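You operate a simulated robot arm through the tools that you are given. There is no shell and no other tool.

You run a simulated robot arm. Do the job below in one go: nothing can be reset, and whatever is moved stays where it is left.

## Task
Stopper the cream tube, then load it and the small filter into the grey crate.
Fine: rubber stopper pushed home; one piece in each bay; the filter lid stays on. Set down upright: cream tube, small filter.
Where things are to end (x, y in the base frame): cream tube within 0.035 m of [1.16, -0.39]; small filter within 0.035 m of [1.07, -0.3].

The check looks at the end state, three seconds after you hand in, the way a careful person would. Anything else that was tipped, shoved, dropped, spilled or broken makes it a failure. A push-on lid holds only when it is set on centred and level and pressed home; a screw cap is set on level and turned clockwise until tight.

## Robot
A 6-joint arm with a two-finger gripper, fixed in place. Base frame: the origin is at the foot of the arm, x ahead of it, y to its left, z up; the work surface is at about z = 0.86. Readings come in m, rad, newtons and seconds.
Its first joint turns from -2.897 to 2.897 rad. Payload 2.45 kg.
Tool frame: the origin (TCP) lies between the finger pads and is the grasp point; the fingertips stand 0.02 m ahead of it; z points along the fingers, y is the line along which they close. The gripper opens to 0.14 m. The gripper's body begins 0.168 m behind the TCP.
Orientation is that of the tool frame in the base frame, as a unit quaternion [w, x, y, z]. With the fingers straight down and closing along the base's y, the tool's x points along the base's -x, its y along +y and its z along -z.

## Interface
- The arm moves only by the tool apply_moves. Its argument "deltas" is a list of rows, each a list of 7 numbers: the shift along the tool's x, y, z in m, then the turn, a rotation vector about the tool's x, y, z in rad, then the closure, from 0 (fully open) to 1 (shut). In form: [[tx, ty, tz, ax, ay, az, hand], ...]. A call has 1 to 20 rows; each row shifts and turns the commanded pose from where the row before left it, along the tool's axes as they then stand. Rows are played at 5 a second. More than 0.05 m and 0.15 rad between two rows, or a gripper value outside its range, and nothing of the call is played. A pose out of reach is approached as far as the arm can. The call stops where the force on the tool passes 40 N (or 10 N more than at its start, if that is more) or the arm is blocked; 0.2 s more then pass. The fingers move at their own pace (about 0.045 m/s each) and stop on an object; they squeeze with about 22 N. The grip force told is the motor's: it shows also when the fingers shut on nothing. Time passes only in rows, and 0.2 s behind the last, so rows that do not move let the fingers close. It gives the time, the measured TCP pose, the force on the tool (base axes), the opening and the grip force at its end, in the units of the frame above (readings bear some noise), with the torque about the TCP (base axes, N m) and any sound that the robot's microphone picked up.
- Cameras (640 x 400 px; columns grow to the right, rows downward): "scene" is fixed at [0.2186, -0.6507, 1.6081]; the picture's right is [0.70, -0.71, 0.00], its down [-0.28, -0.27, -0.92] and it looks along [0.65, 0.65, -0.39] (base axes); focal length 305 px, centre (320, 200). "wrist" rides on the gripper at [0.078, 0.011, -0.209] in the tool frame; the picture's right is [-0.14, 0.99, 0.00], its down [-0.92, -0.13, -0.37] and it looks along [-0.36, -0.05, 0.93] (tool axes); focal length 280 px, centre (320, 200). There is no depth. A picture from a camera that has moved, and an enlarged one, comes with that camera's place and axes in the base frame and with its lens.
- camera(camera): a new picture of that camera. The clock stands still meanwhile.
- zoom(camera, box): a new picture of the part [left, top, right, bottom] of that camera's present view, enlarged. The clock stands still meanwhile.
- hand_in(): hands the job in; it is judged then, once.

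Nothing tells you positions but the pictures and the camera data. Unless the task says otherwise, let go and move clear before handing in.

The tools are called after "Emit:" as a command line: name --pt "numbers of a row" for each row, then --argument value for the rest, lists and objects as JSON in quotes. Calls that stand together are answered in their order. apply_moves: Moves the arm, as the interface text tells. Its arguments: {"type":"object","properties":{"deltas":{"type":"array","items":{"type":"array","items":{"type":"number"}}}},"required":["deltas"]} The other tools are called the same way: camera (camera) takes a picture; zoom (camera, box) takes an enlarged picture of a part of a camera's view; hand_in () hands the job in.

At the start:

```text
t: 0.0
tool_pos: [0.5648, -0.0293, 1.541]
ee_rot: [0.0, 0.0, 1.0, 0.0]
wrist_force: [-0.4, 0.8, -0.7]
moment: [0.0, 0.02, 0.0]
opening: 0.14
grasp_force: 0.1
```

scene: 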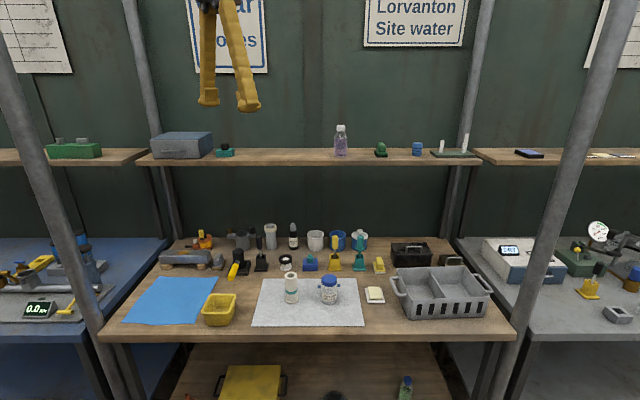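
wrist: 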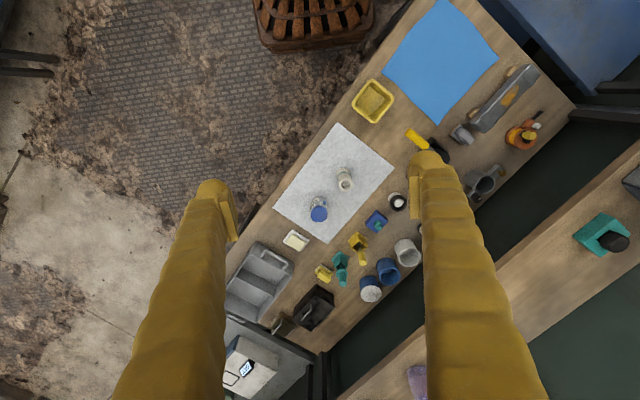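

I see a cream tube and a blue-lidded jar (the small filter) on a pale cloth, with the grey crate to the right. I'll zoom in on these before moving, to find the stopper and the bays.

Emit:
zoom --camera "scene" --box '[240, 220, 400, 320]'

Emit:
zoom --camera "scene" --box '[360, 220, 520, 320]'

Emit:
zoom --camera "wrist" --box '[220, 120, 420, 340]'

Emit:
zoom --camera "scene" --box '[140, 210, 300, 310]'

```text
4.00 times, centred on (320, 270) of scene
camera zoom: at [0.2186, -0.6507, 1.6081], right [0.7, -0.71, 0.0], down [-0.28, -0.27, -0.92], along [0.65, 0.65, -0.39], focal length 1220 px, centre (320, -80)
```

zoom: 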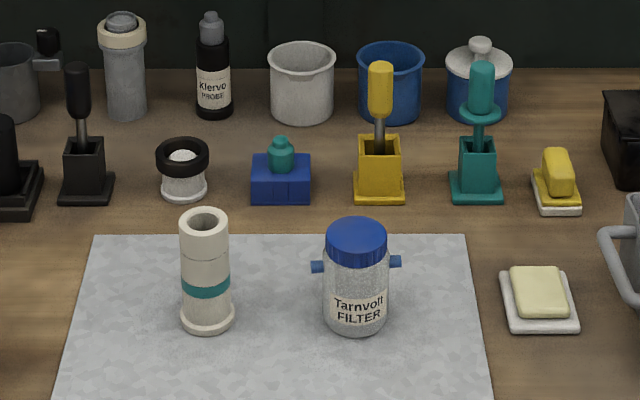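

```text
4.00 times, centred on (440, 270) of scene
camera zoom: at [0.2186, -0.6507, 1.6081], right [0.7, -0.71, 0.0], down [-0.28, -0.27, -0.92], along [0.65, 0.65, -0.39], focal length 1220 px, centre (-160, -80)
```

zoom: 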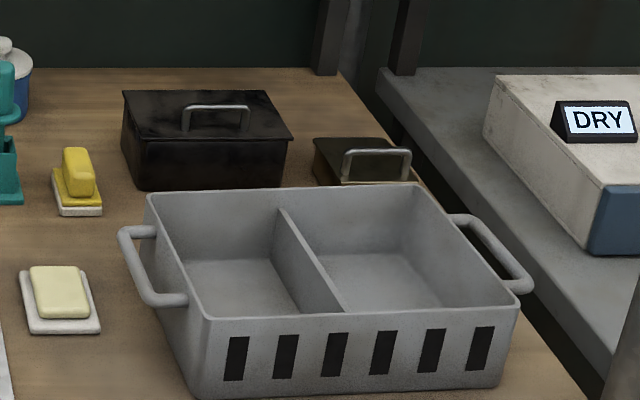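

```text
1.82 times, centred on (320, 230) of wrist
camera zoom: at [0.4877, -0.018, 1.7506], right [0.14, 0.99, 0.0], down [0.92, -0.13, 0.37], along [0.36, -0.05, -0.93], focal length 510 px, centre (320, 146)
```

zoom: 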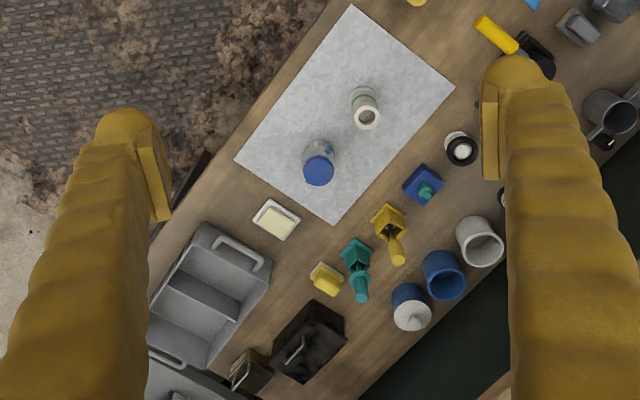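

```text
4.00 times, centred on (220, 260) of scene
camera zoom: at [0.2186, -0.6507, 1.6081], right [0.7, -0.71, 0.0], down [-0.28, -0.27, -0.92], along [0.65, 0.65, -0.39], focal length 1220 px, centre (720, -40)
```

zoom: 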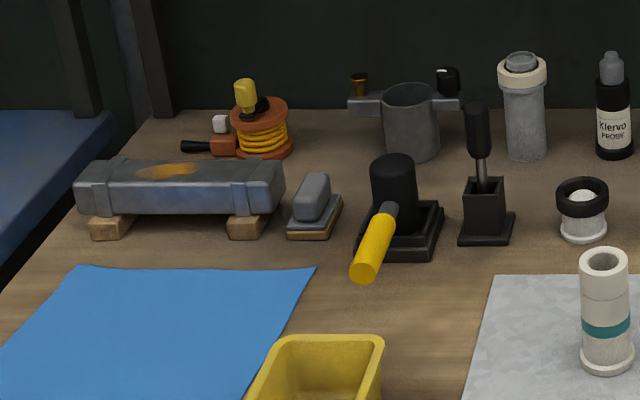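

The cream tube stands near (0.75, 0.02), the filter near (0.84, -0.07) and the crate is centred near (1.115, -0.345). The teal piece in the blue block near (0.92, 0.11) may be the stopper, so I'll move the wrist camera in for a closer look.

Emit:
apply_moves --pt "-0.025 0.015 0.0375 0 0 0 0" --pt "-0.025 0.015 0.0375 0 0 0 0" --pt "-0.025 0.015 0.0375 0 0 0 0" --pt "-0.025 0.015 0.0375 0 0 0 0" --pt "-0.025 0.015 0.0375 0 0 0 0" --pt "-0.025 0.015 0.0375 0 0 0 0" --pt "-0.025 0.015 0.0375 0 0 0 0"

Emit:
camera --camera "wrist"

Emit:
camera --camera "scene"

```text
t: 1.6
tool_pos: [0.7405, 0.0757, 1.2761]
ee_rot: [0.001, 0.0, 1.0, 0.0]
wrist_force: [0.0, -0.1, -0.4]
moment: [0.0, -0.05, -0.01]
opening: 0.14
grasp_force: 0.2
```

```text
taken
camera wrist: at [0.6619, 0.0875, 1.4869], right [0.14, 0.99, 0.0], down [0.92, -0.13, 0.37], along [0.37, -0.05, -0.93], focal length 280 px, centre (320, 200)
```

wrist: 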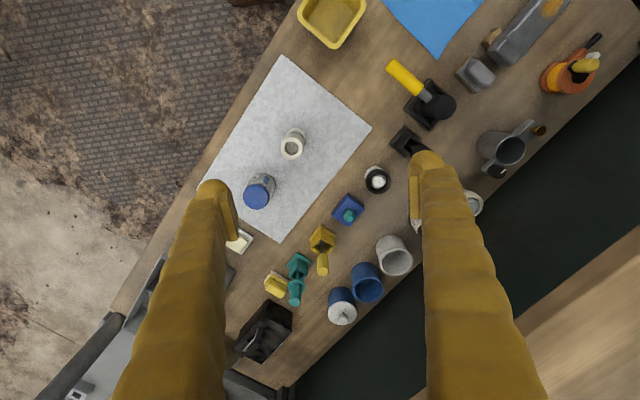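

```text
taken
```

scene: 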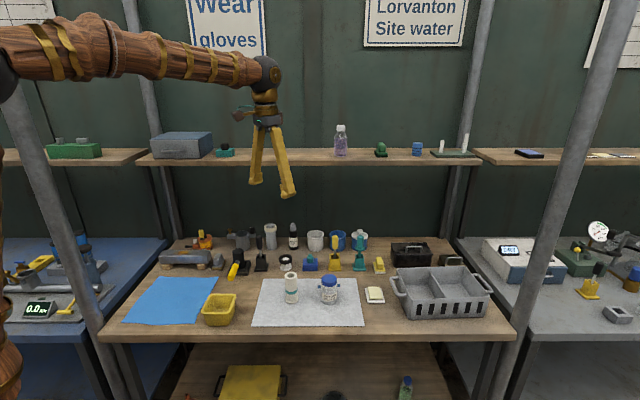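

The arm moved as expected and the wrist view is steeper now. I'll enlarge the stopper candidates and the two pieces to be loaded.

Emit:
zoom --camera "wrist" --box '[320, 150, 400, 230]'

Emit:
zoom --camera "wrist" --box '[230, 110, 330, 230]'

Emit:
zoom --camera "scene" --box '[270, 245, 330, 285]'

```text
5.00 times, centred on (360, 190) of wrist
camera zoom: at [0.6619, 0.0875, 1.4869], right [0.14, 0.99, 0.0], down [0.92, -0.13, 0.37], along [0.37, -0.05, -0.93], focal length 1402 px, centre (120, 250)
```

zoom: 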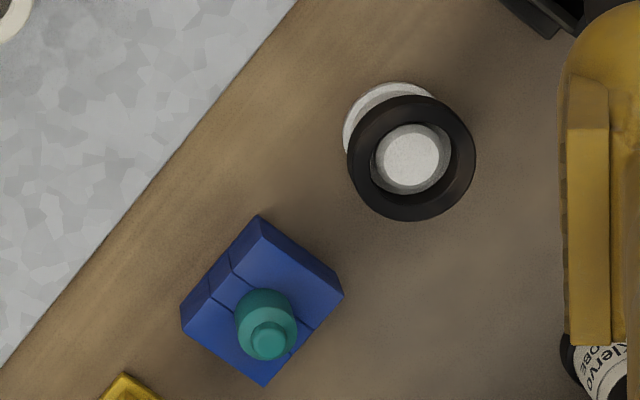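

```text
3.33 times, centred on (280, 170) of wrist
camera zoom: at [0.6619, 0.0875, 1.4869], right [0.14, 0.99, 0.0], down [0.92, -0.13, 0.37], along [0.37, -0.05, -0.93], focal length 935 px, centre (453, 300)
```

zoom: 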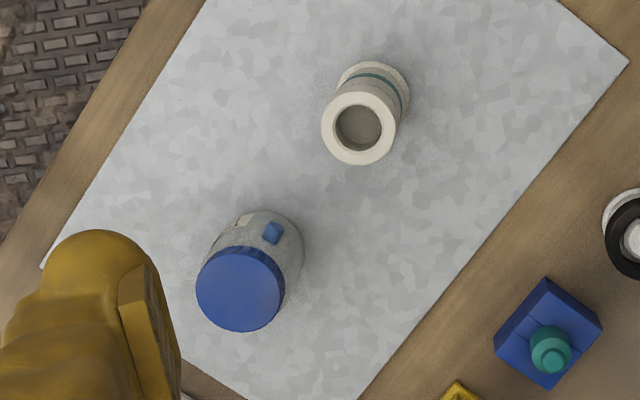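

```text
10.00 times, centred on (300, 265) of scene
camera zoom: at [0.2186, -0.6507, 1.6081], right [0.7, -0.71, 0.0], down [-0.28, -0.27, -0.92], along [0.65, 0.65, -0.39], focal length 3049 px, centre (520, -450)
```

zoom: 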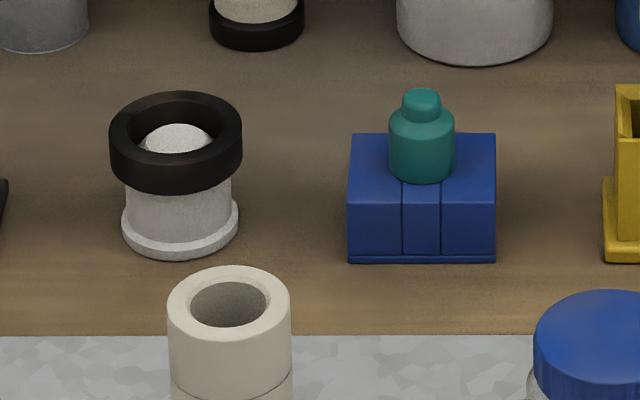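

The teal stopper has a wide body of about 26 mm with a small knob on top, and it sits in a blue holder. The tube bore also looks about 26 mm wide, so I'll go closer to see which part is the plug.

Emit:
apply_moves --pt "-0.02 0.005 0.034 0 0 0 0.2" --pt "-0.02 0.005 0.034 0 0 0 0.4" --pt "-0.02 0.005 0.034 0 0 0 0.55" --pt "-0.02 0.005 0.034 0 0 0 0.55" --pt "-0.02 0.005 0.034 0 0 0 0.55" --pt "-0.02 0.005 0.034 0 0 0 0.55" --pt "0 0 0 0 0 0 0.55"

Emit:
camera --camera "wrist"

Emit:
camera --camera "scene"

```text
t: 3.2
tool_pos: [0.86, 0.107, 1.0713]
ee_rot: [0.0, 0.0, 1.0, 0.0]
wrist_force: [0.1, -0.5, 0.1]
moment: [0.0, -0.02, 0.0]
opening: 0.0629
grasp_force: 0.0
```

```text
taken
camera wrist: at [0.7827, 0.1181, 1.282], right [0.14, 0.99, 0.0], down [0.92, -0.13, 0.37], along [0.36, -0.05, -0.93], focal length 280 px, centre (320, 200)
```

wrist: 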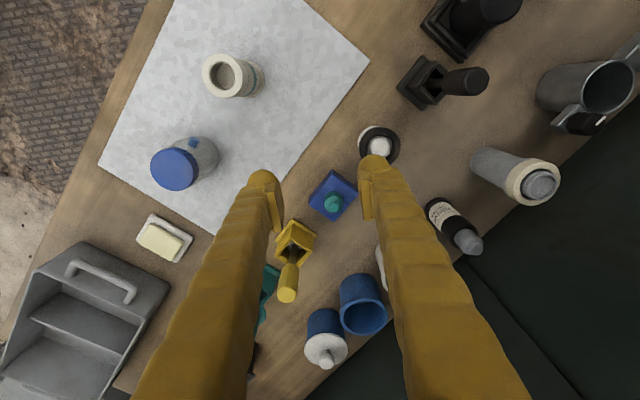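

```text
taken
```

scene: 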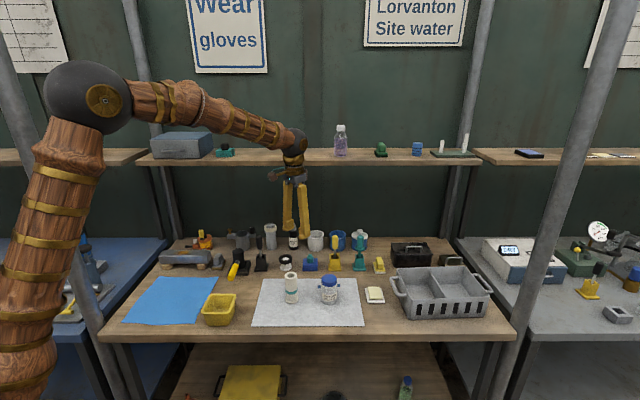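

Emit:
zoom --camera "wrist" --box '[300, 160, 370, 230]'

Emit:
zoom --camera "wrist" --box '[190, 40, 280, 110]'

Emit:
zoom --camera "scene" --box '[295, 250, 325, 275]'

Emit:
zoom --camera "wrist" --box '[340, 110, 420, 170]'

```text
5.71 times, centred on (335, 195) of wrist
camera zoom: at [0.7827, 0.1181, 1.282], right [0.14, 0.99, 0.0], down [0.92, -0.13, 0.37], along [0.36, -0.05, -0.93], focal length 1602 px, centre (234, 229)
```

zoom: 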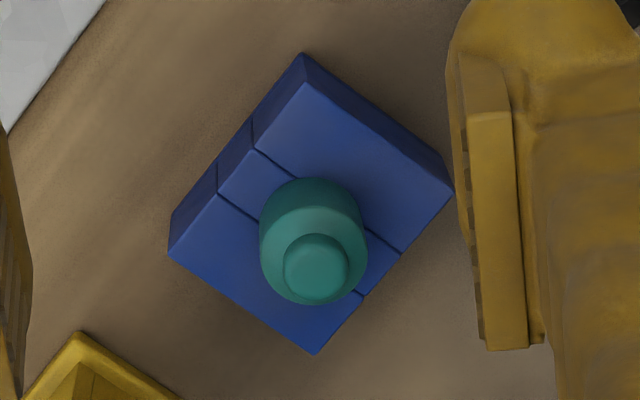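

```text
5.71 times, centred on (235, 75) of wrist
camera zoom: at [0.7827, 0.1181, 1.282], right [0.14, 0.99, 0.0], down [0.92, -0.13, 0.37], along [0.36, -0.05, -0.93], focal length 1602 px, centre (806, 914)
```

zoom: 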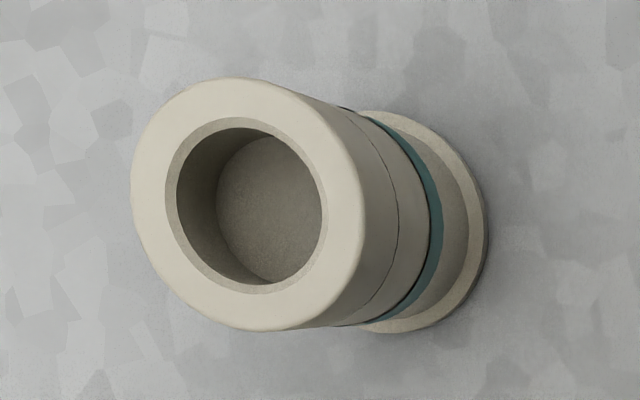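

```text
16.00 times, centred on (310, 262) of scene
camera zoom: at [0.2186, -0.6507, 1.6081], right [0.7, -0.71, 0.0], down [-0.28, -0.27, -0.92], along [0.65, 0.65, -0.39], focal length 4878 px, centre (480, -800)
```

zoom: 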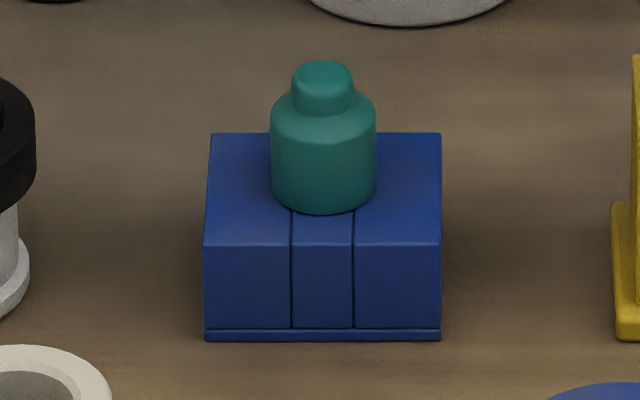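

```text
6.67 times, centred on (380, 140) of wrist
camera zoom: at [0.7827, 0.1181, 1.282], right [0.14, 0.99, 0.0], down [0.92, -0.13, 0.37], along [0.36, -0.05, -0.93], focal length 1869 px, centre (-80, 600)
```

zoom: 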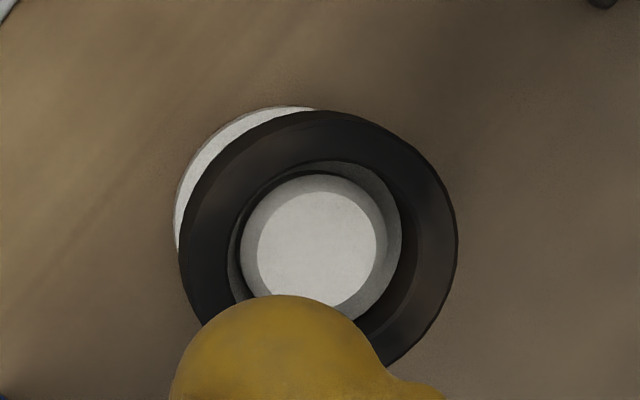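

The teal piece looks like a plug with a grip knob, held in a split blue clamp. Before committing I'll check the other possible stoppers on the shelf and among the nearby items.

Emit:
zoom --camera "scene" --box '[325, 115, 485, 165]'

Emit:
zoom --camera "scene" --box '[145, 120, 265, 165]'

Emit:
zoom --camera "scene" --box '[225, 215, 315, 285]'

Emit:
zoom --camera "scene" --box '[320, 225, 410, 295]'

Emit:
zoom --camera "scene" --box '[200, 340, 440, 400]'

```text
4.00 times, centred on (405, 140) of scene
camera zoom: at [0.2186, -0.6507, 1.6081], right [0.7, -0.71, 0.0], down [-0.28, -0.27, -0.92], along [0.65, 0.65, -0.39], focal length 1220 px, centre (-20, 440)
```

zoom: 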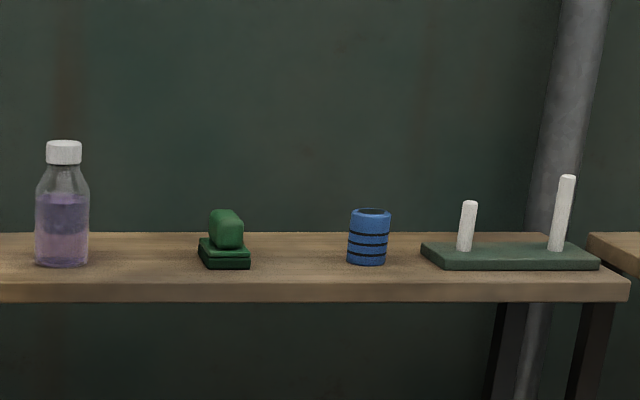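

```text
5.33 times, centred on (205, 142) of scene
camera zoom: at [0.2186, -0.6507, 1.6081], right [0.7, -0.71, 0.0], down [-0.28, -0.27, -0.92], along [0.65, 0.65, -0.39], focal length 1626 px, centre (933, 507)
```

zoom: 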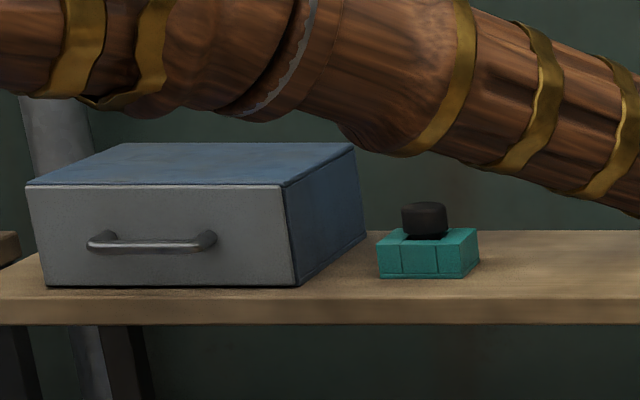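

```text
5.71 times, centred on (270, 250) of scene
camera zoom: at [0.2186, -0.6507, 1.6081], right [0.7, -0.71, 0.0], down [-0.28, -0.27, -0.92], along [0.65, 0.65, -0.39], focal length 1742 px, centre (606, -86)
```

zoom: 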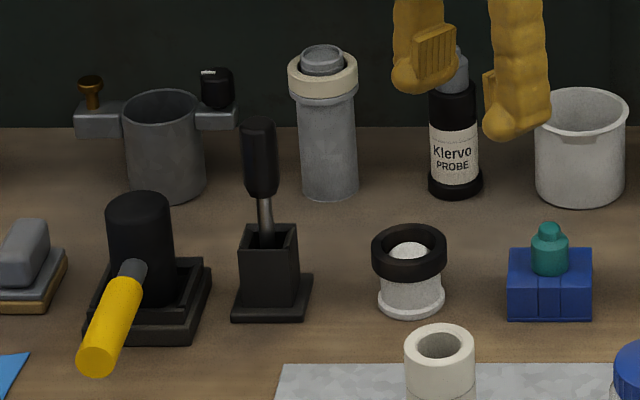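

```text
5.71 times, centred on (365, 260) of scene
camera zoom: at [0.2186, -0.6507, 1.6081], right [0.7, -0.71, 0.0], down [-0.28, -0.27, -0.92], along [0.65, 0.65, -0.39], focal length 1742 px, centre (63, -143)
```

zoom: 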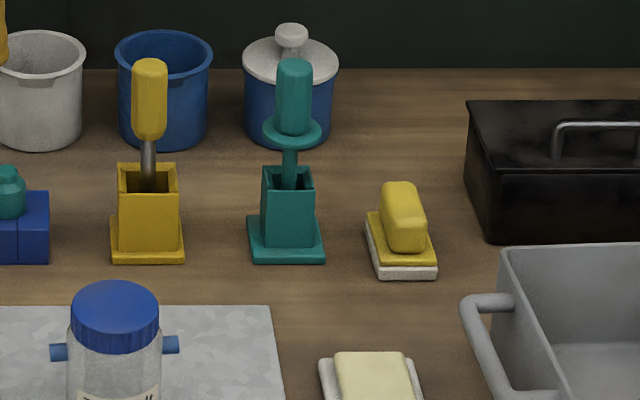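

```text
2.67 times, centred on (320, 370) of scene
camera zoom: at [0.2186, -0.6507, 1.6081], right [0.7, -0.71, 0.0], down [-0.28, -0.27, -0.92], along [0.65, 0.65, -0.39], focal length 813 px, centre (320, -253)
```

zoom: 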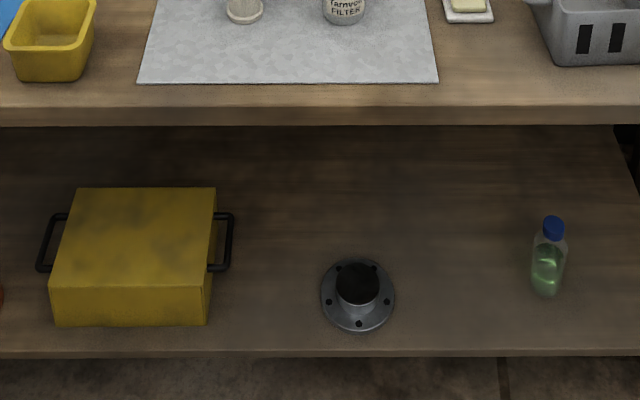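

There is a second block-and-knob on the shelf, a teal block with a black knob. I'll enlarge it to compare with the teal plug.

Emit:
zoom --camera "scene" --box '[209, 135, 241, 160]'

Emit:
zoom --camera "scene" --box '[270, 245, 306, 275]'

Emit:
zoom --camera "scene" --box '[255, 215, 290, 255]'

Emit:
zoom --camera "scene" --box '[150, 225, 250, 295]'

```text
16.00 times, centred on (225, 148) of scene
camera zoom: at [0.2186, -0.6507, 1.6081], right [0.7, -0.71, 0.0], down [-0.28, -0.27, -0.92], along [0.65, 0.65, -0.39], focal length 4878 px, centre (1840, 1040)
```

zoom: 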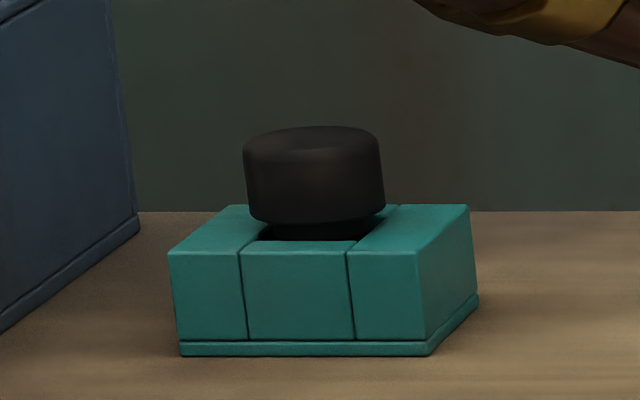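

```text
13.33 times, centred on (288, 260) of scene
camera zoom: at [0.2186, -0.6507, 1.6081], right [0.7, -0.71, 0.0], down [-0.28, -0.27, -0.92], along [0.65, 0.65, -0.39], focal length 4065 px, centre (747, -600)
```

zoom: 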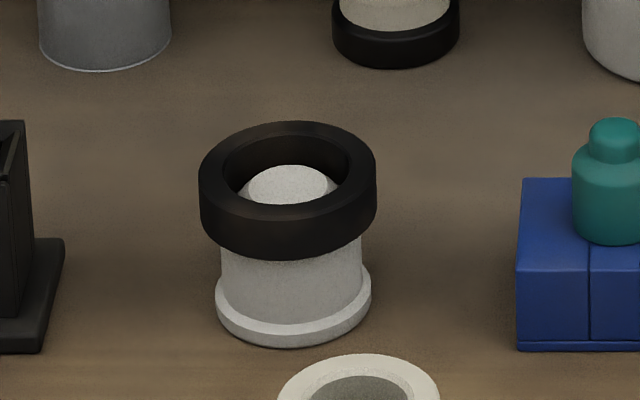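

```text
10.00 times, centred on (272, 235) of scene
camera zoom: at [0.2186, -0.6507, 1.6081], right [0.7, -0.71, 0.0], down [-0.28, -0.27, -0.92], along [0.65, 0.65, -0.39], focal length 3049 px, centre (795, -150)
```

zoom: 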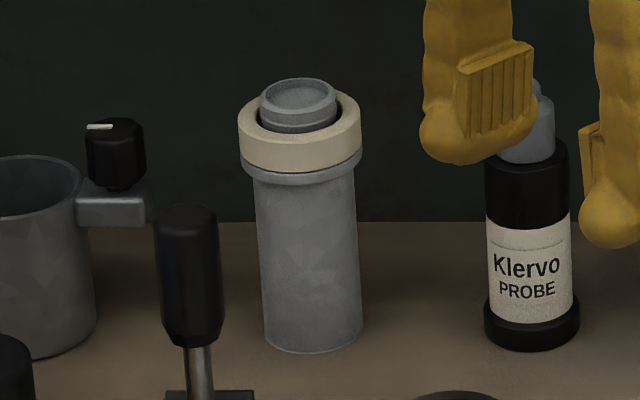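

```text
5.71 times, centred on (200, 260) of scene
camera zoom: at [0.2186, -0.6507, 1.6081], right [0.7, -0.71, 0.0], down [-0.28, -0.27, -0.92], along [0.65, 0.65, -0.39], focal length 1742 px, centre (1006, -143)
```

zoom: 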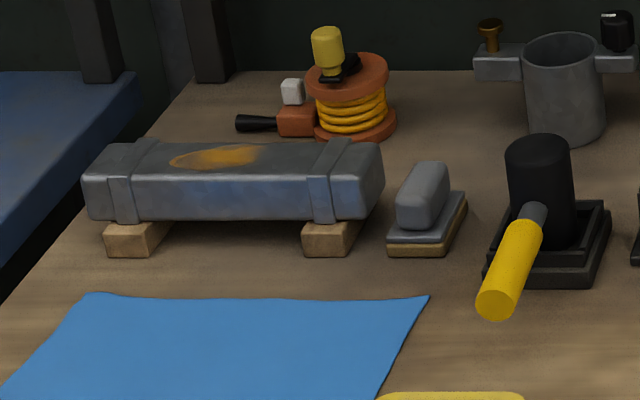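

The black-knobbed piece on the shelf, a wide head over a plug in a larger pocket, fits the tube's 26 mm bore better. The teal piece's pocket is only about 15 mm wide. I'll bring the wrist camera up to the shelf to check.

Emit:
apply_moves --pt "0.02 0 -0.045 0 0 0 0.55" --pt "0.02 0 -0.045 0 0 0 0.55" --pt "0.02 0 -0.045 0 0 0 0.55" --pt "0.02 0 -0.045 0 0 0 0.55" --pt "0.02 0 -0.045 0 0 0 0.55" --pt "0.0125 0.0366 -0.028 0 0 0 0.3" --pt "0.0125 0.0366 -0.028 0 0 0 0.3" --pt "0.0125 0.0366 -0.028 0 0 0 0.3" --pt "0.0125 0.0366 -0.028 0 0 0 0.3" --pt "0.0125 0.0366 -0.028 0 0 0 0.3" --pt "0.0125 0.0366 -0.028 0 0 0 0.3" --pt "0.0125 0.0366 -0.028 0 0 0 0.3" --pt "0.0125 0.0366 -0.028 0 0 0 0.3" --pt "0 0 0 0 0 0 0.3"

Emit:
camera --camera "wrist"

Emit:
camera --camera "scene"

```text
t: 6.2
tool_pos: [0.6602, 0.3986, 1.5225]
ee_rot: [0.0, -0.001, 1.0, 0.0]
wrist_force: [1.0, -0.3, 0.6]
moment: [0.0, -0.02, -0.03]
opening: 0.0981
grasp_force: 0.1
```

```text
taken
camera wrist: at [0.584, 0.4102, 1.7327], right [0.14, 0.99, 0.0], down [0.92, -0.13, 0.37], along [0.37, -0.05, -0.93], focal length 280 px, centre (320, 200)
```

wrist: 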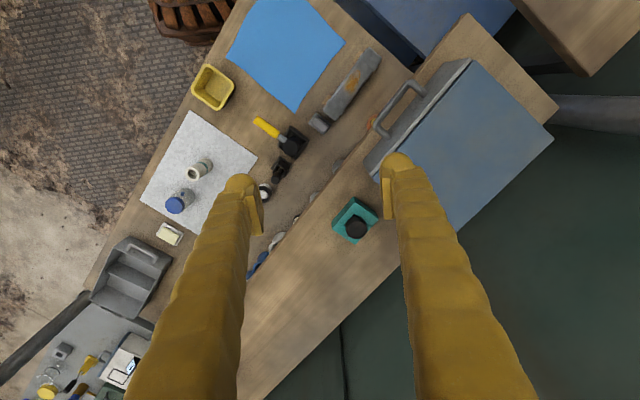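

```text
taken
```

scene: 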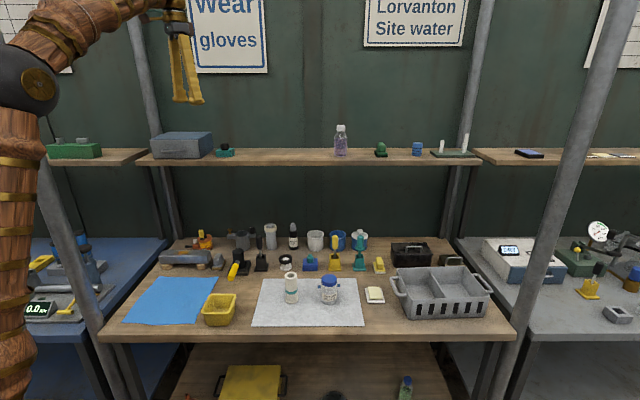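

Emit:
zoom --camera "wrist" --box '[320, 185, 392, 257]'

Emit:
zoom --camera "scene" --box '[209, 135, 241, 160]'

```text
5.56 times, centred on (356, 221) of wrist
camera zoom: at [0.584, 0.4102, 1.7327], right [0.14, 0.99, 0.0], down [0.92, -0.13, 0.37], along [0.37, -0.05, -0.93], focal length 1558 px, centre (120, 83)
```

zoom: 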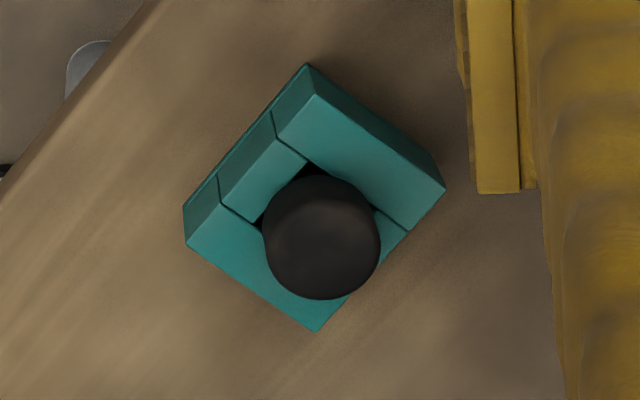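

```text
16.00 times, centred on (225, 148) of scene
camera zoom: at [0.2186, -0.6507, 1.6081], right [0.7, -0.71, 0.0], down [-0.28, -0.27, -0.92], along [0.65, 0.65, -0.39], focal length 4878 px, centre (1840, 1040)
```

zoom: 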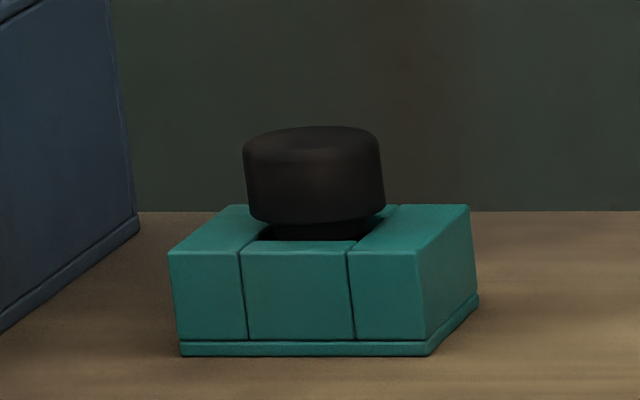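

The black rubber stopper is on the shelf at about (0.788, 0.438), with its head top near z 1.349 and its tapered plug in the teal holder. Its roughly 34 mm head suits the cream tube's bore and rim, so I'll hover above it.

Emit:
apply_moves --pt "-0.032 0.00985 0.0 0 0 0 0.45" --pt "-0.032 0.00985 0.018 0 0 0 0.5" --pt "-0.032 0.00985 0.027 0 0 0 0.5" --pt "-0.032 0.00985 0.027 0 0 0 0.5" --pt "0 0 0 0 0 0 0.5"

Emit:
camera --camera "wrist"

Emit:
zoom --camera "scene" --box '[145, 90, 305, 190]'

```text
t: 7.4
tool_pos: [0.7898, 0.4392, 1.451]
ee_rot: [-0.001, 0.0, 1.0, 0.0]
wrist_force: [-0.3, -0.1, -0.2]
moment: [0.01, 0.01, -0.04]
opening: 0.0699
grasp_force: 0.1
```

```text
taken
camera wrist: at [0.712, 0.4495, 1.6607], right [0.14, 0.99, 0.0], down [0.92, -0.13, 0.37], along [0.36, -0.05, -0.93], focal length 280 px, centre (320, 200)
```

wrist: 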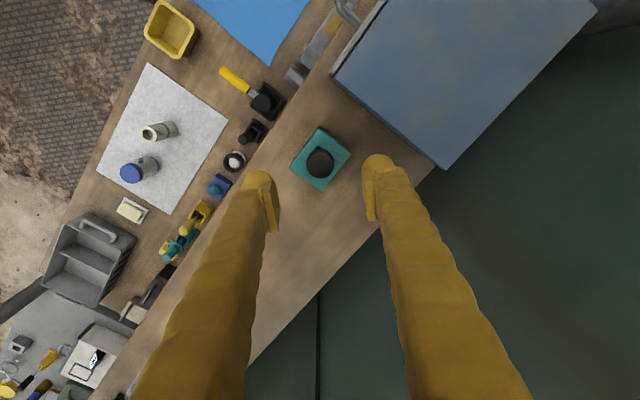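

```text
4.00 times, centred on (225, 140) of scene
camera zoom: at [0.2186, -0.6507, 1.6081], right [0.7, -0.71, 0.0], down [-0.28, -0.27, -0.92], along [0.65, 0.65, -0.39], focal length 1220 px, centre (700, 440)
```

zoom: 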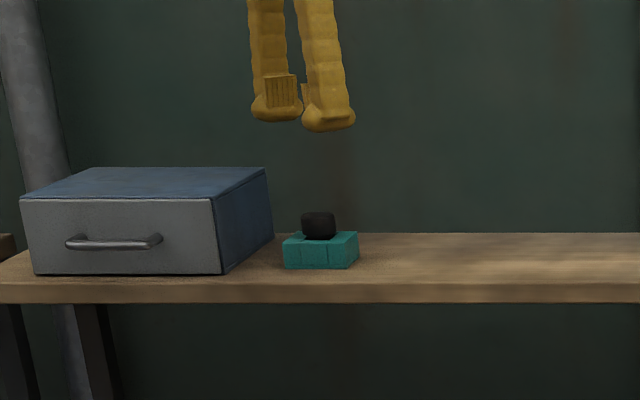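

The stopper is centred between the fingers in the wrist view. I'll zoom in to check the alignment before going down.

Emit:
zoom --camera "wrist" --box '[270, 112, 370, 212]'

Emit:
zoom --camera "scene" --box '[205, 90, 245, 160]'

```text
4.00 times, centred on (320, 162) of wrist
camera zoom: at [0.712, 0.4495, 1.6607], right [0.14, 0.99, 0.0], down [0.92, -0.13, 0.37], along [0.36, -0.05, -0.93], focal length 1122 px, centre (320, 352)
```

zoom: 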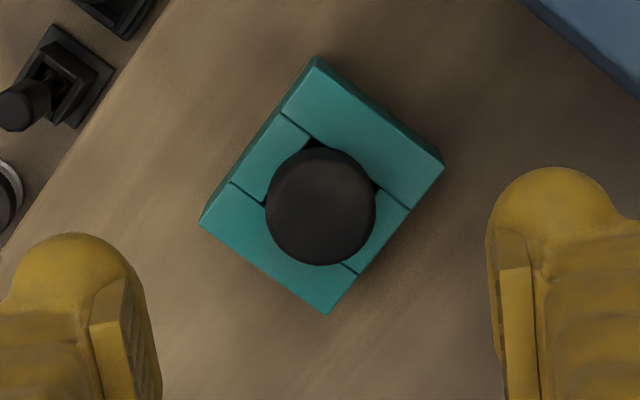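

```text
5.71 times, centred on (225, 125) of scene
camera zoom: at [0.2186, -0.6507, 1.6081], right [0.7, -0.71, 0.0], down [-0.28, -0.27, -0.92], along [0.65, 0.65, -0.39], focal length 1742 px, centre (863, 629)
```

zoom: 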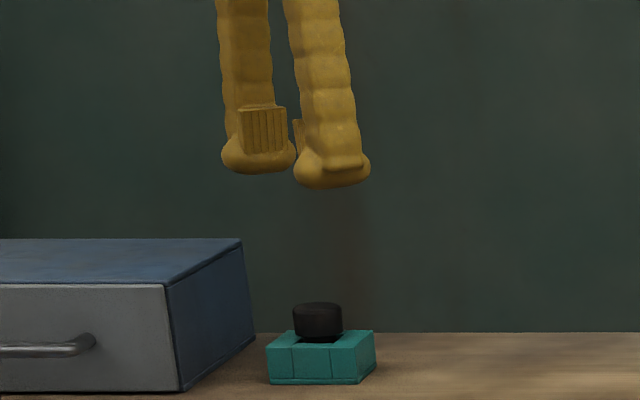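

Alignment is good and the head is about 31–34 mm across. I'll go down partway and check the fingertip height against the stopper head.

Emit:
apply_moves --pt "0.001 0 0.025 0 0 0 0.5" --pt "0 0 0.025 0 0 0 0.5" --pt "0 0 0.025 0 0 0 0.5" --pt "0 0 0 0 0 0 0.5"

Emit:
zoom --camera "wrist" --box '[270, 132, 370, 232]'

Emit:
zoom --camera "scene" --box '[205, 125, 245, 165]'

```text
t: 8.4
tool_pos: [0.787, 0.4375, 1.3739]
ee_rot: [0.0, 0.0, 1.0, 0.0]
wrist_force: [-0.2, 0.0, -0.1]
moment: [0.03, -0.01, -0.02]
opening: 0.0702
grasp_force: 0.0
```

```text
4.00 times, centred on (320, 182) of wrist
camera zoom: at [0.7095, 0.4484, 1.586], right [0.14, 0.99, 0.0], down [0.92, -0.13, 0.37], along [0.37, -0.05, -0.93], focal length 1122 px, centre (320, 272)
```

zoom: 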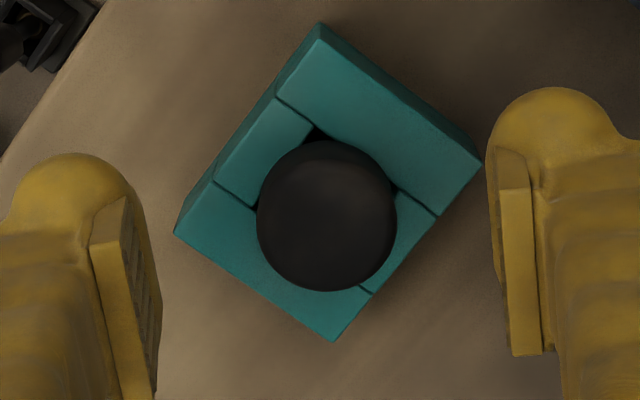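

```text
10.00 times, centred on (225, 145) of scene
camera zoom: at [0.2186, -0.6507, 1.6081], right [0.7, -0.71, 0.0], down [-0.28, -0.27, -0.92], along [0.65, 0.65, -0.39], focal length 3049 px, centre (1270, 750)
```

zoom: 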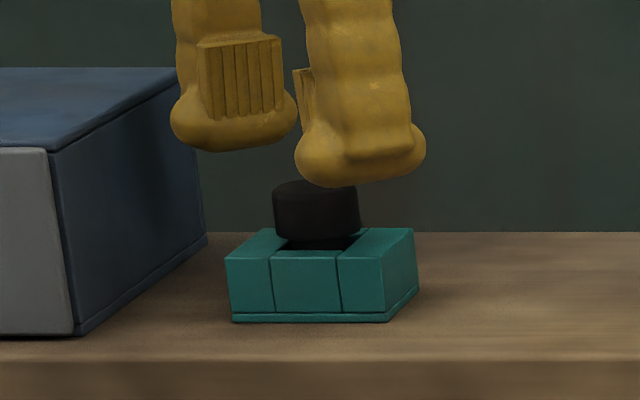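

The stopper is centred between the fingers, with its head spanning about z 1.328–1.345 and the holder top near 1.325. I'll lower so the tips stop just above the holder.

Emit:
apply_moves --pt "-0.0015 0.0015 0.012 0 0 0 0.5" --pt "0 0 0.01 0 0 0 0.5" --pt "0 0 0.003 0 0 0 0.5" --pt "0 0 0 0 0 0 0.5"

Emit:
zoom --camera "wrist" --box '[270, 142, 370, 242]'

Emit:
zoom --camera "scene" --box '[205, 125, 245, 165]'

```text
t: 9.4
tool_pos: [0.7902, 0.4393, 1.3502]
ee_rot: [0.0, 0.0, 1.0, 0.0]
wrist_force: [0.2, -0.7, 0.3]
moment: [-0.03, 0.0, 0.03]
opening: 0.0699
grasp_force: 0.0
```

```text
4.00 times, centred on (320, 192) of wrist
camera zoom: at [0.7112, 0.4504, 1.5607], right [0.14, 0.99, 0.0], down [0.92, -0.13, 0.37], along [0.36, -0.05, -0.93], focal length 1122 px, centre (320, 232)
```

zoom: 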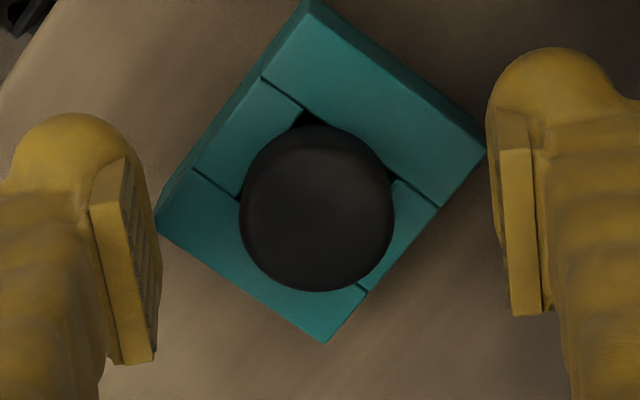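

```text
10.00 times, centred on (225, 145) of scene
camera zoom: at [0.2186, -0.6507, 1.6081], right [0.7, -0.71, 0.0], down [-0.28, -0.27, -0.92], along [0.65, 0.65, -0.39], focal length 3049 px, centre (1270, 750)
```

zoom: 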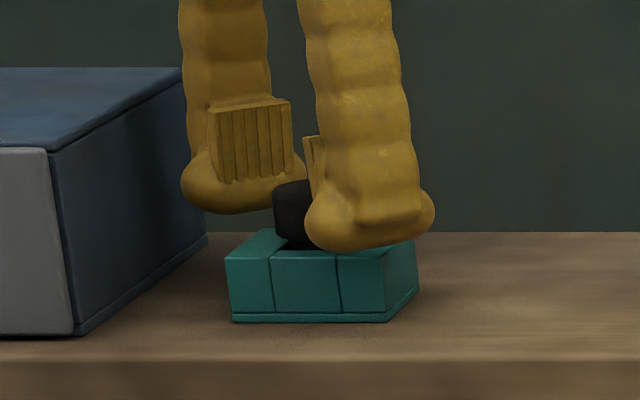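

The pads overlap only the very top of the head at this height. There is still about 5 mm to the holder top, so I'll lower 3.5 mm more and close.

Emit:
apply_moves --pt "0 0 0.0035 0 0 0 0.5" --pt "0 0 0 0 0 0 0.6" --pt "0 0 0 0 0 0 0.7" --pt "0 0 0 0 0 0 0.8" --pt "0 0 0 0 0 0 0.9" --pt "0 0 0 0 0 0 1.0" --pt "0 0 0 0 0 0 1.0" --pt "0 0 0 0 0 0 1.0"

Emit:
zoom --camera "wrist" --box '[270, 142, 370, 242]'

Emit:
zoom --camera "scene" --box '[205, 125, 245, 165]'

```text
t: 11.2
tool_pos: [0.7892, 0.4405, 1.3465]
ee_rot: [-0.001, 0.001, 1.0, 0.0]
wrist_force: [0.9, -0.1, 0.7]
moment: [0.01, 0.0, 0.01]
opening: 0.0298
grasp_force: 21.7
```

```text
4.00 times, centred on (320, 192) of wrist
camera zoom: at [0.7113, 0.4507, 1.5573], right [0.14, 0.99, 0.0], down [0.92, -0.13, 0.37], along [0.36, -0.05, -0.93], focal length 1122 px, centre (320, 232)
```

zoom: 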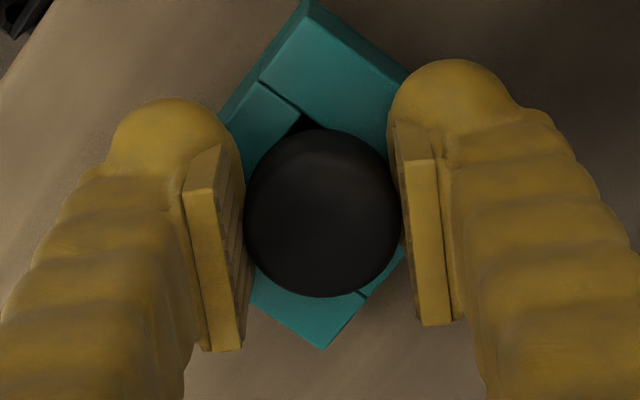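

```text
10.00 times, centred on (225, 145) of scene
camera zoom: at [0.2186, -0.6507, 1.6081], right [0.7, -0.71, 0.0], down [-0.28, -0.27, -0.92], along [0.65, 0.65, -0.39], focal length 3049 px, centre (1270, 750)
```

zoom: 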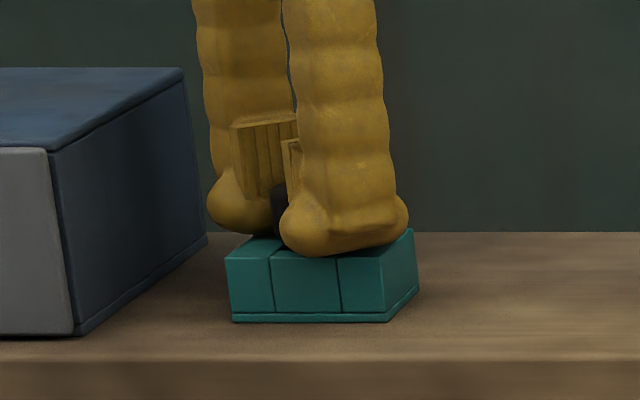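

The fingers stopped at 29.8 mm with full grip force, so the head is held. I'll lift slowly and check that the holder stays where it is.

Emit:
apply_moves --pt "0 0 -0.01 0 0 0 1.0" --pt "0 0 -0.015 0 0 0 1.0" --pt "0 0 -0.025 0 0 0 1.0" --pt "0 0 -0.03 0 0 0 1.0" --pt "0 0 0 0 0 0 1.0"

Emit:
zoom --camera "wrist" --box '[270, 142, 370, 242]'

Emit:
zoom --camera "scene" --box '[205, 110, 245, 165]'

```text
t: 12.4
tool_pos: [0.7895, 0.4395, 1.4279]
ee_rot: [0.0, 0.0, 1.0, 0.0]
wrist_force: [0.5, -0.7, -0.7]
moment: [0.03, 0.01, 0.01]
opening: 0.0296
grasp_force: 21.8
```

```text
4.00 times, centred on (320, 192) of wrist
camera zoom: at [0.7113, 0.4512, 1.6389], right [0.14, 0.99, 0.0], down [0.92, -0.13, 0.37], along [0.36, -0.05, -0.93], focal length 1122 px, centre (320, 232)
```

zoom: 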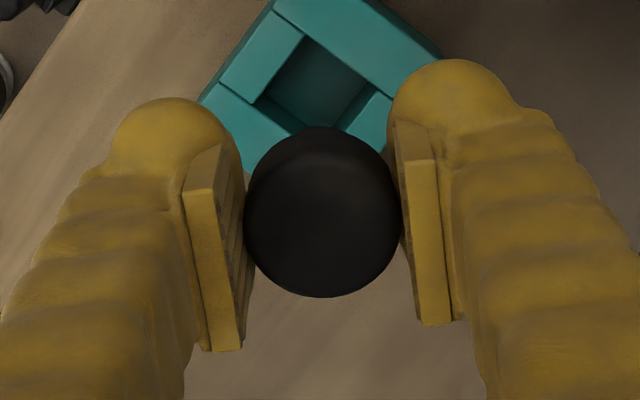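

```text
7.27 times, centred on (225, 138) of scene
camera zoom: at [0.2186, -0.6507, 1.6081], right [0.7, -0.71, 0.0], down [-0.28, -0.27, -0.92], along [0.65, 0.65, -0.39], focal length 2217 px, centre (1011, 654)
```

zoom: 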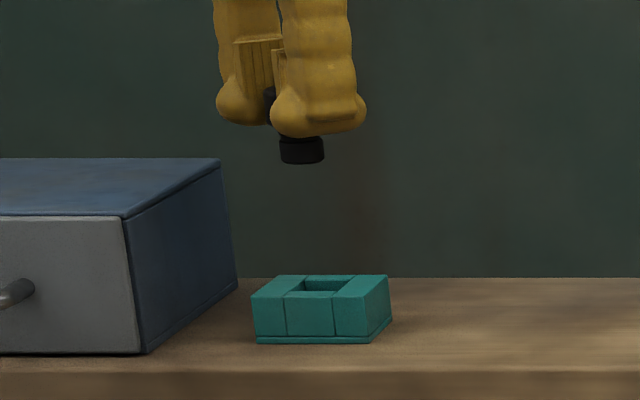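

The stopper is out with its plug hanging straight down, and the holder didn't move. I'll back off the shelf and come down over the cream tube near (0.756, 0.022).

Emit:
apply_moves --pt "0.0325 -0.02 0 0 0 0 1.0" --pt "0.0325 -0.02 0 0 0 0 1.0" --pt "0.0325 -0.02 0 0 0 0 1.0" --pt "0.0325 -0.02 0 0 0 0 1.0" --pt "-0.0096 -0.03385 0.0298 0 0 0 1.0" --pt "-0.0096 -0.03385 0.0298 0 0 0 1.0" --pt "-0.0096 -0.03385 0.0298 0 0 0 1.0" --pt "-0.0096 -0.03385 0.0298 0 0 0 1.0" --pt "-0.0096 -0.03385 0.0298 0 0 0 1.0" --pt "-0.0096 -0.03385 0.0298 0 0 0 1.0" --pt "-0.0096 -0.03385 0.0298 0 0 0 1.0" --pt "-0.0096 -0.03385 0.0298 0 0 0 1.0" --pt "-0.0096 -0.03385 0.0298 0 0 0 1.0" --pt "-0.0096 -0.03385 0.0298 0 0 0 1.0" --pt "0 0 0 0 0 0 1.0"

Emit:
camera --camera "wrist"

Emit:
zoom --camera "scene" --box '[240, 200, 340, 310]'

```text
t: 15.6
tool_pos: [0.7543, 0.0195, 1.1314]
ee_rot: [0.001, 0.0, 1.0, 0.0]
wrist_force: [0.2, 0.4, 0.8]
moment: [-0.01, -0.01, 0.01]
opening: 0.0299
grasp_force: 22.2
```

```text
taken
camera wrist: at [0.6774, 0.0296, 1.3411], right [0.14, 0.99, 0.0], down [0.92, -0.13, 0.37], along [0.37, -0.05, -0.93], focal length 280 px, centre (320, 200)
```

wrist: 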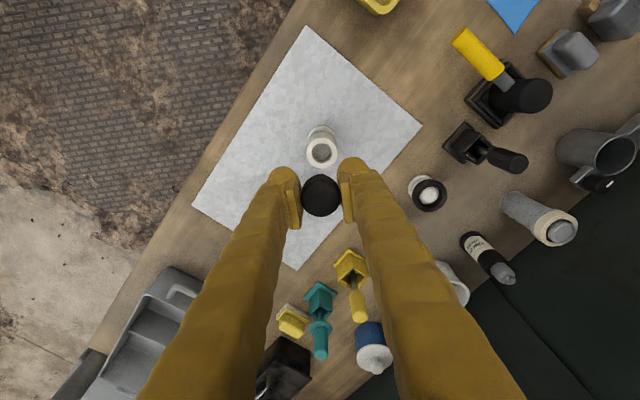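

```text
3.64 times, centred on (290, 255) of scene
camera zoom: at [0.2186, -0.6507, 1.6081], right [0.7, -0.71, 0.0], down [-0.28, -0.27, -0.92], along [0.65, 0.65, -0.39], focal length 1109 px, centre (429, 0)
```

zoom: 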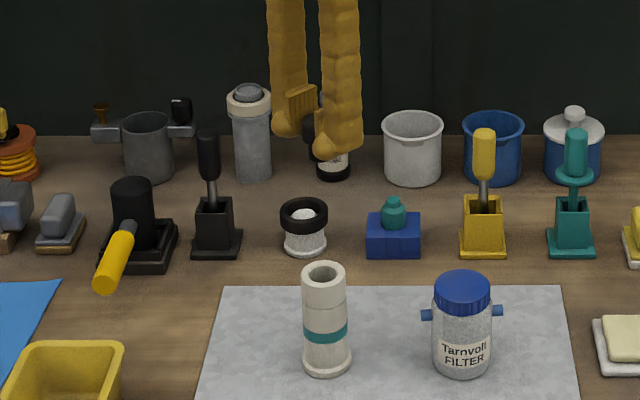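

The rim and the stopper nearly line up. I'll zoom in to measure the small offset before lowering.

Emit:
zoom --camera "wrist" --box '[270, 115, 370, 225]'

```text
3.64 times, centred on (320, 170) of wrist
camera zoom: at [0.6774, 0.0296, 1.3411], right [0.14, 0.99, 0.0], down [0.92, -0.13, 0.37], along [0.37, -0.05, -0.93], focal length 1020 px, centre (320, 309)
```

zoom: 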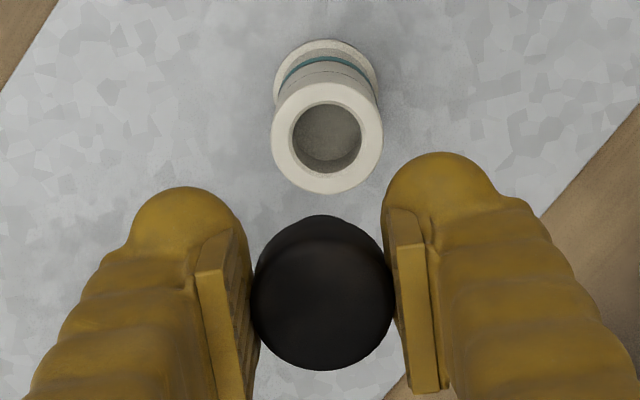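

The rim is offset from the stopper by about 1.7 mm in -x and 2.6 mm in +y. I'll correct that and lower until the plug is just above the rim.

Emit:
apply_moves --pt "0.0017 0.0026 0.03 0 0 0 1.0" --pt "0 0 0.03 0 0 0 1.0" --pt "0 0 0.03 0 0 0 1.0" --pt "0 0 0.018 0 0 0 1.0" --pt "0 0 0 0 0 0 1.0"

Emit:
zoom --camera "wrist" --box '[270, 130, 370, 240]'

Emit:
zoom --camera "scene" --box '[265, 245, 315, 305]'

```text
t: 16.8
tool_pos: [0.7534, 0.0221, 1.0215]
ee_rot: [-0.001, -0.001, 1.0, 0.0]
wrist_force: [-1.0, -0.6, -0.3]
moment: [0.0, 0.06, 0.01]
opening: 0.0297
grasp_force: 22.3
```

```text
3.64 times, centred on (320, 185) of wrist
camera zoom: at [0.676, 0.033, 1.2325], right [0.14, 0.99, 0.0], down [0.92, -0.13, 0.37], along [0.36, -0.05, -0.93], focal length 1020 px, centre (320, 254)
```

zoom: 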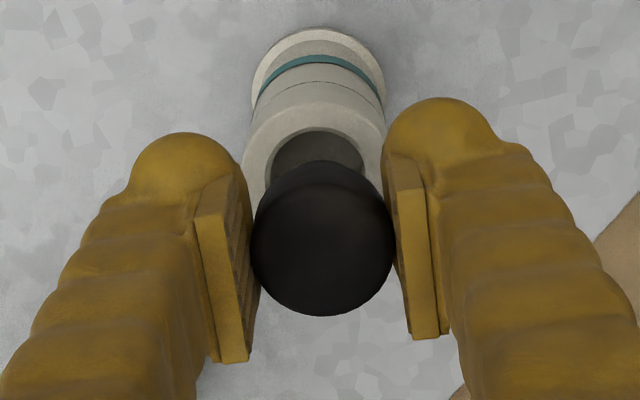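

```text
6.67 times, centred on (290, 275) of scene
camera zoom: at [0.2186, -0.6507, 1.6081], right [0.7, -0.71, 0.0], down [-0.28, -0.27, -0.92], along [0.65, 0.65, -0.39], focal length 2032 px, centre (520, -300)
```

zoom: 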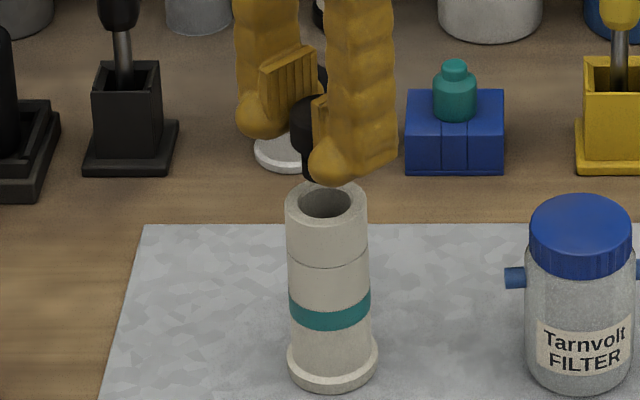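

The view is closer now, and I need a finer measurement of the plug against the bore. I'll zoom in harder from both cameras.

Emit:
zoom --camera "scene" --box '[277, 257, 305, 285]'

Emit:
zoom --camera "wrist" --box '[295, 150, 345, 220]'

```text
14.29 times, centred on (291, 271) of scene
camera zoom: at [0.2186, -0.6507, 1.6081], right [0.7, -0.71, 0.0], down [-0.28, -0.27, -0.92], along [0.65, 0.65, -0.39], focal length 4355 px, centre (734, -814)
```

zoom: 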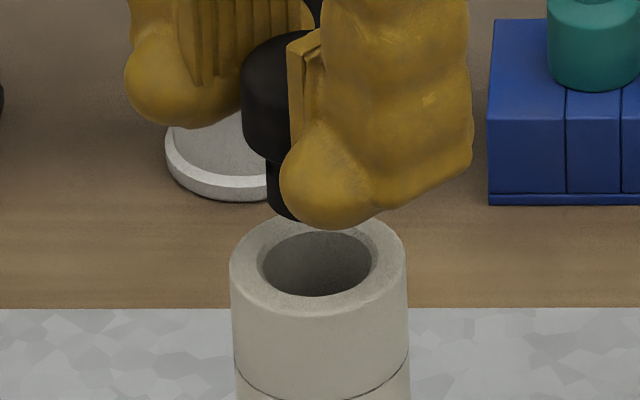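

```text
5.71 times, centred on (320, 185) of wrist
camera zoom: at [0.676, 0.033, 1.2325], right [0.14, 0.99, 0.0], down [0.92, -0.13, 0.37], along [0.36, -0.05, -0.93], focal length 1602 px, centre (320, 286)
```

zoom: 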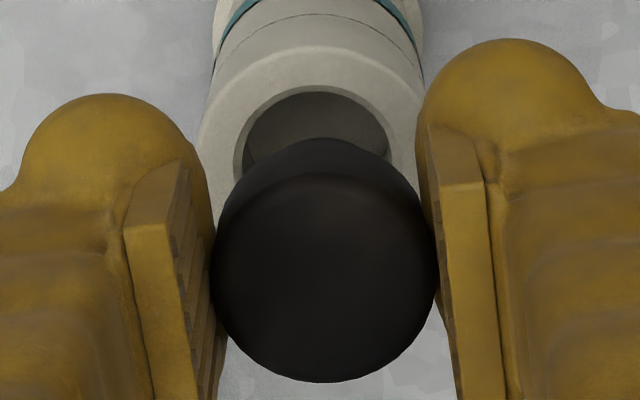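

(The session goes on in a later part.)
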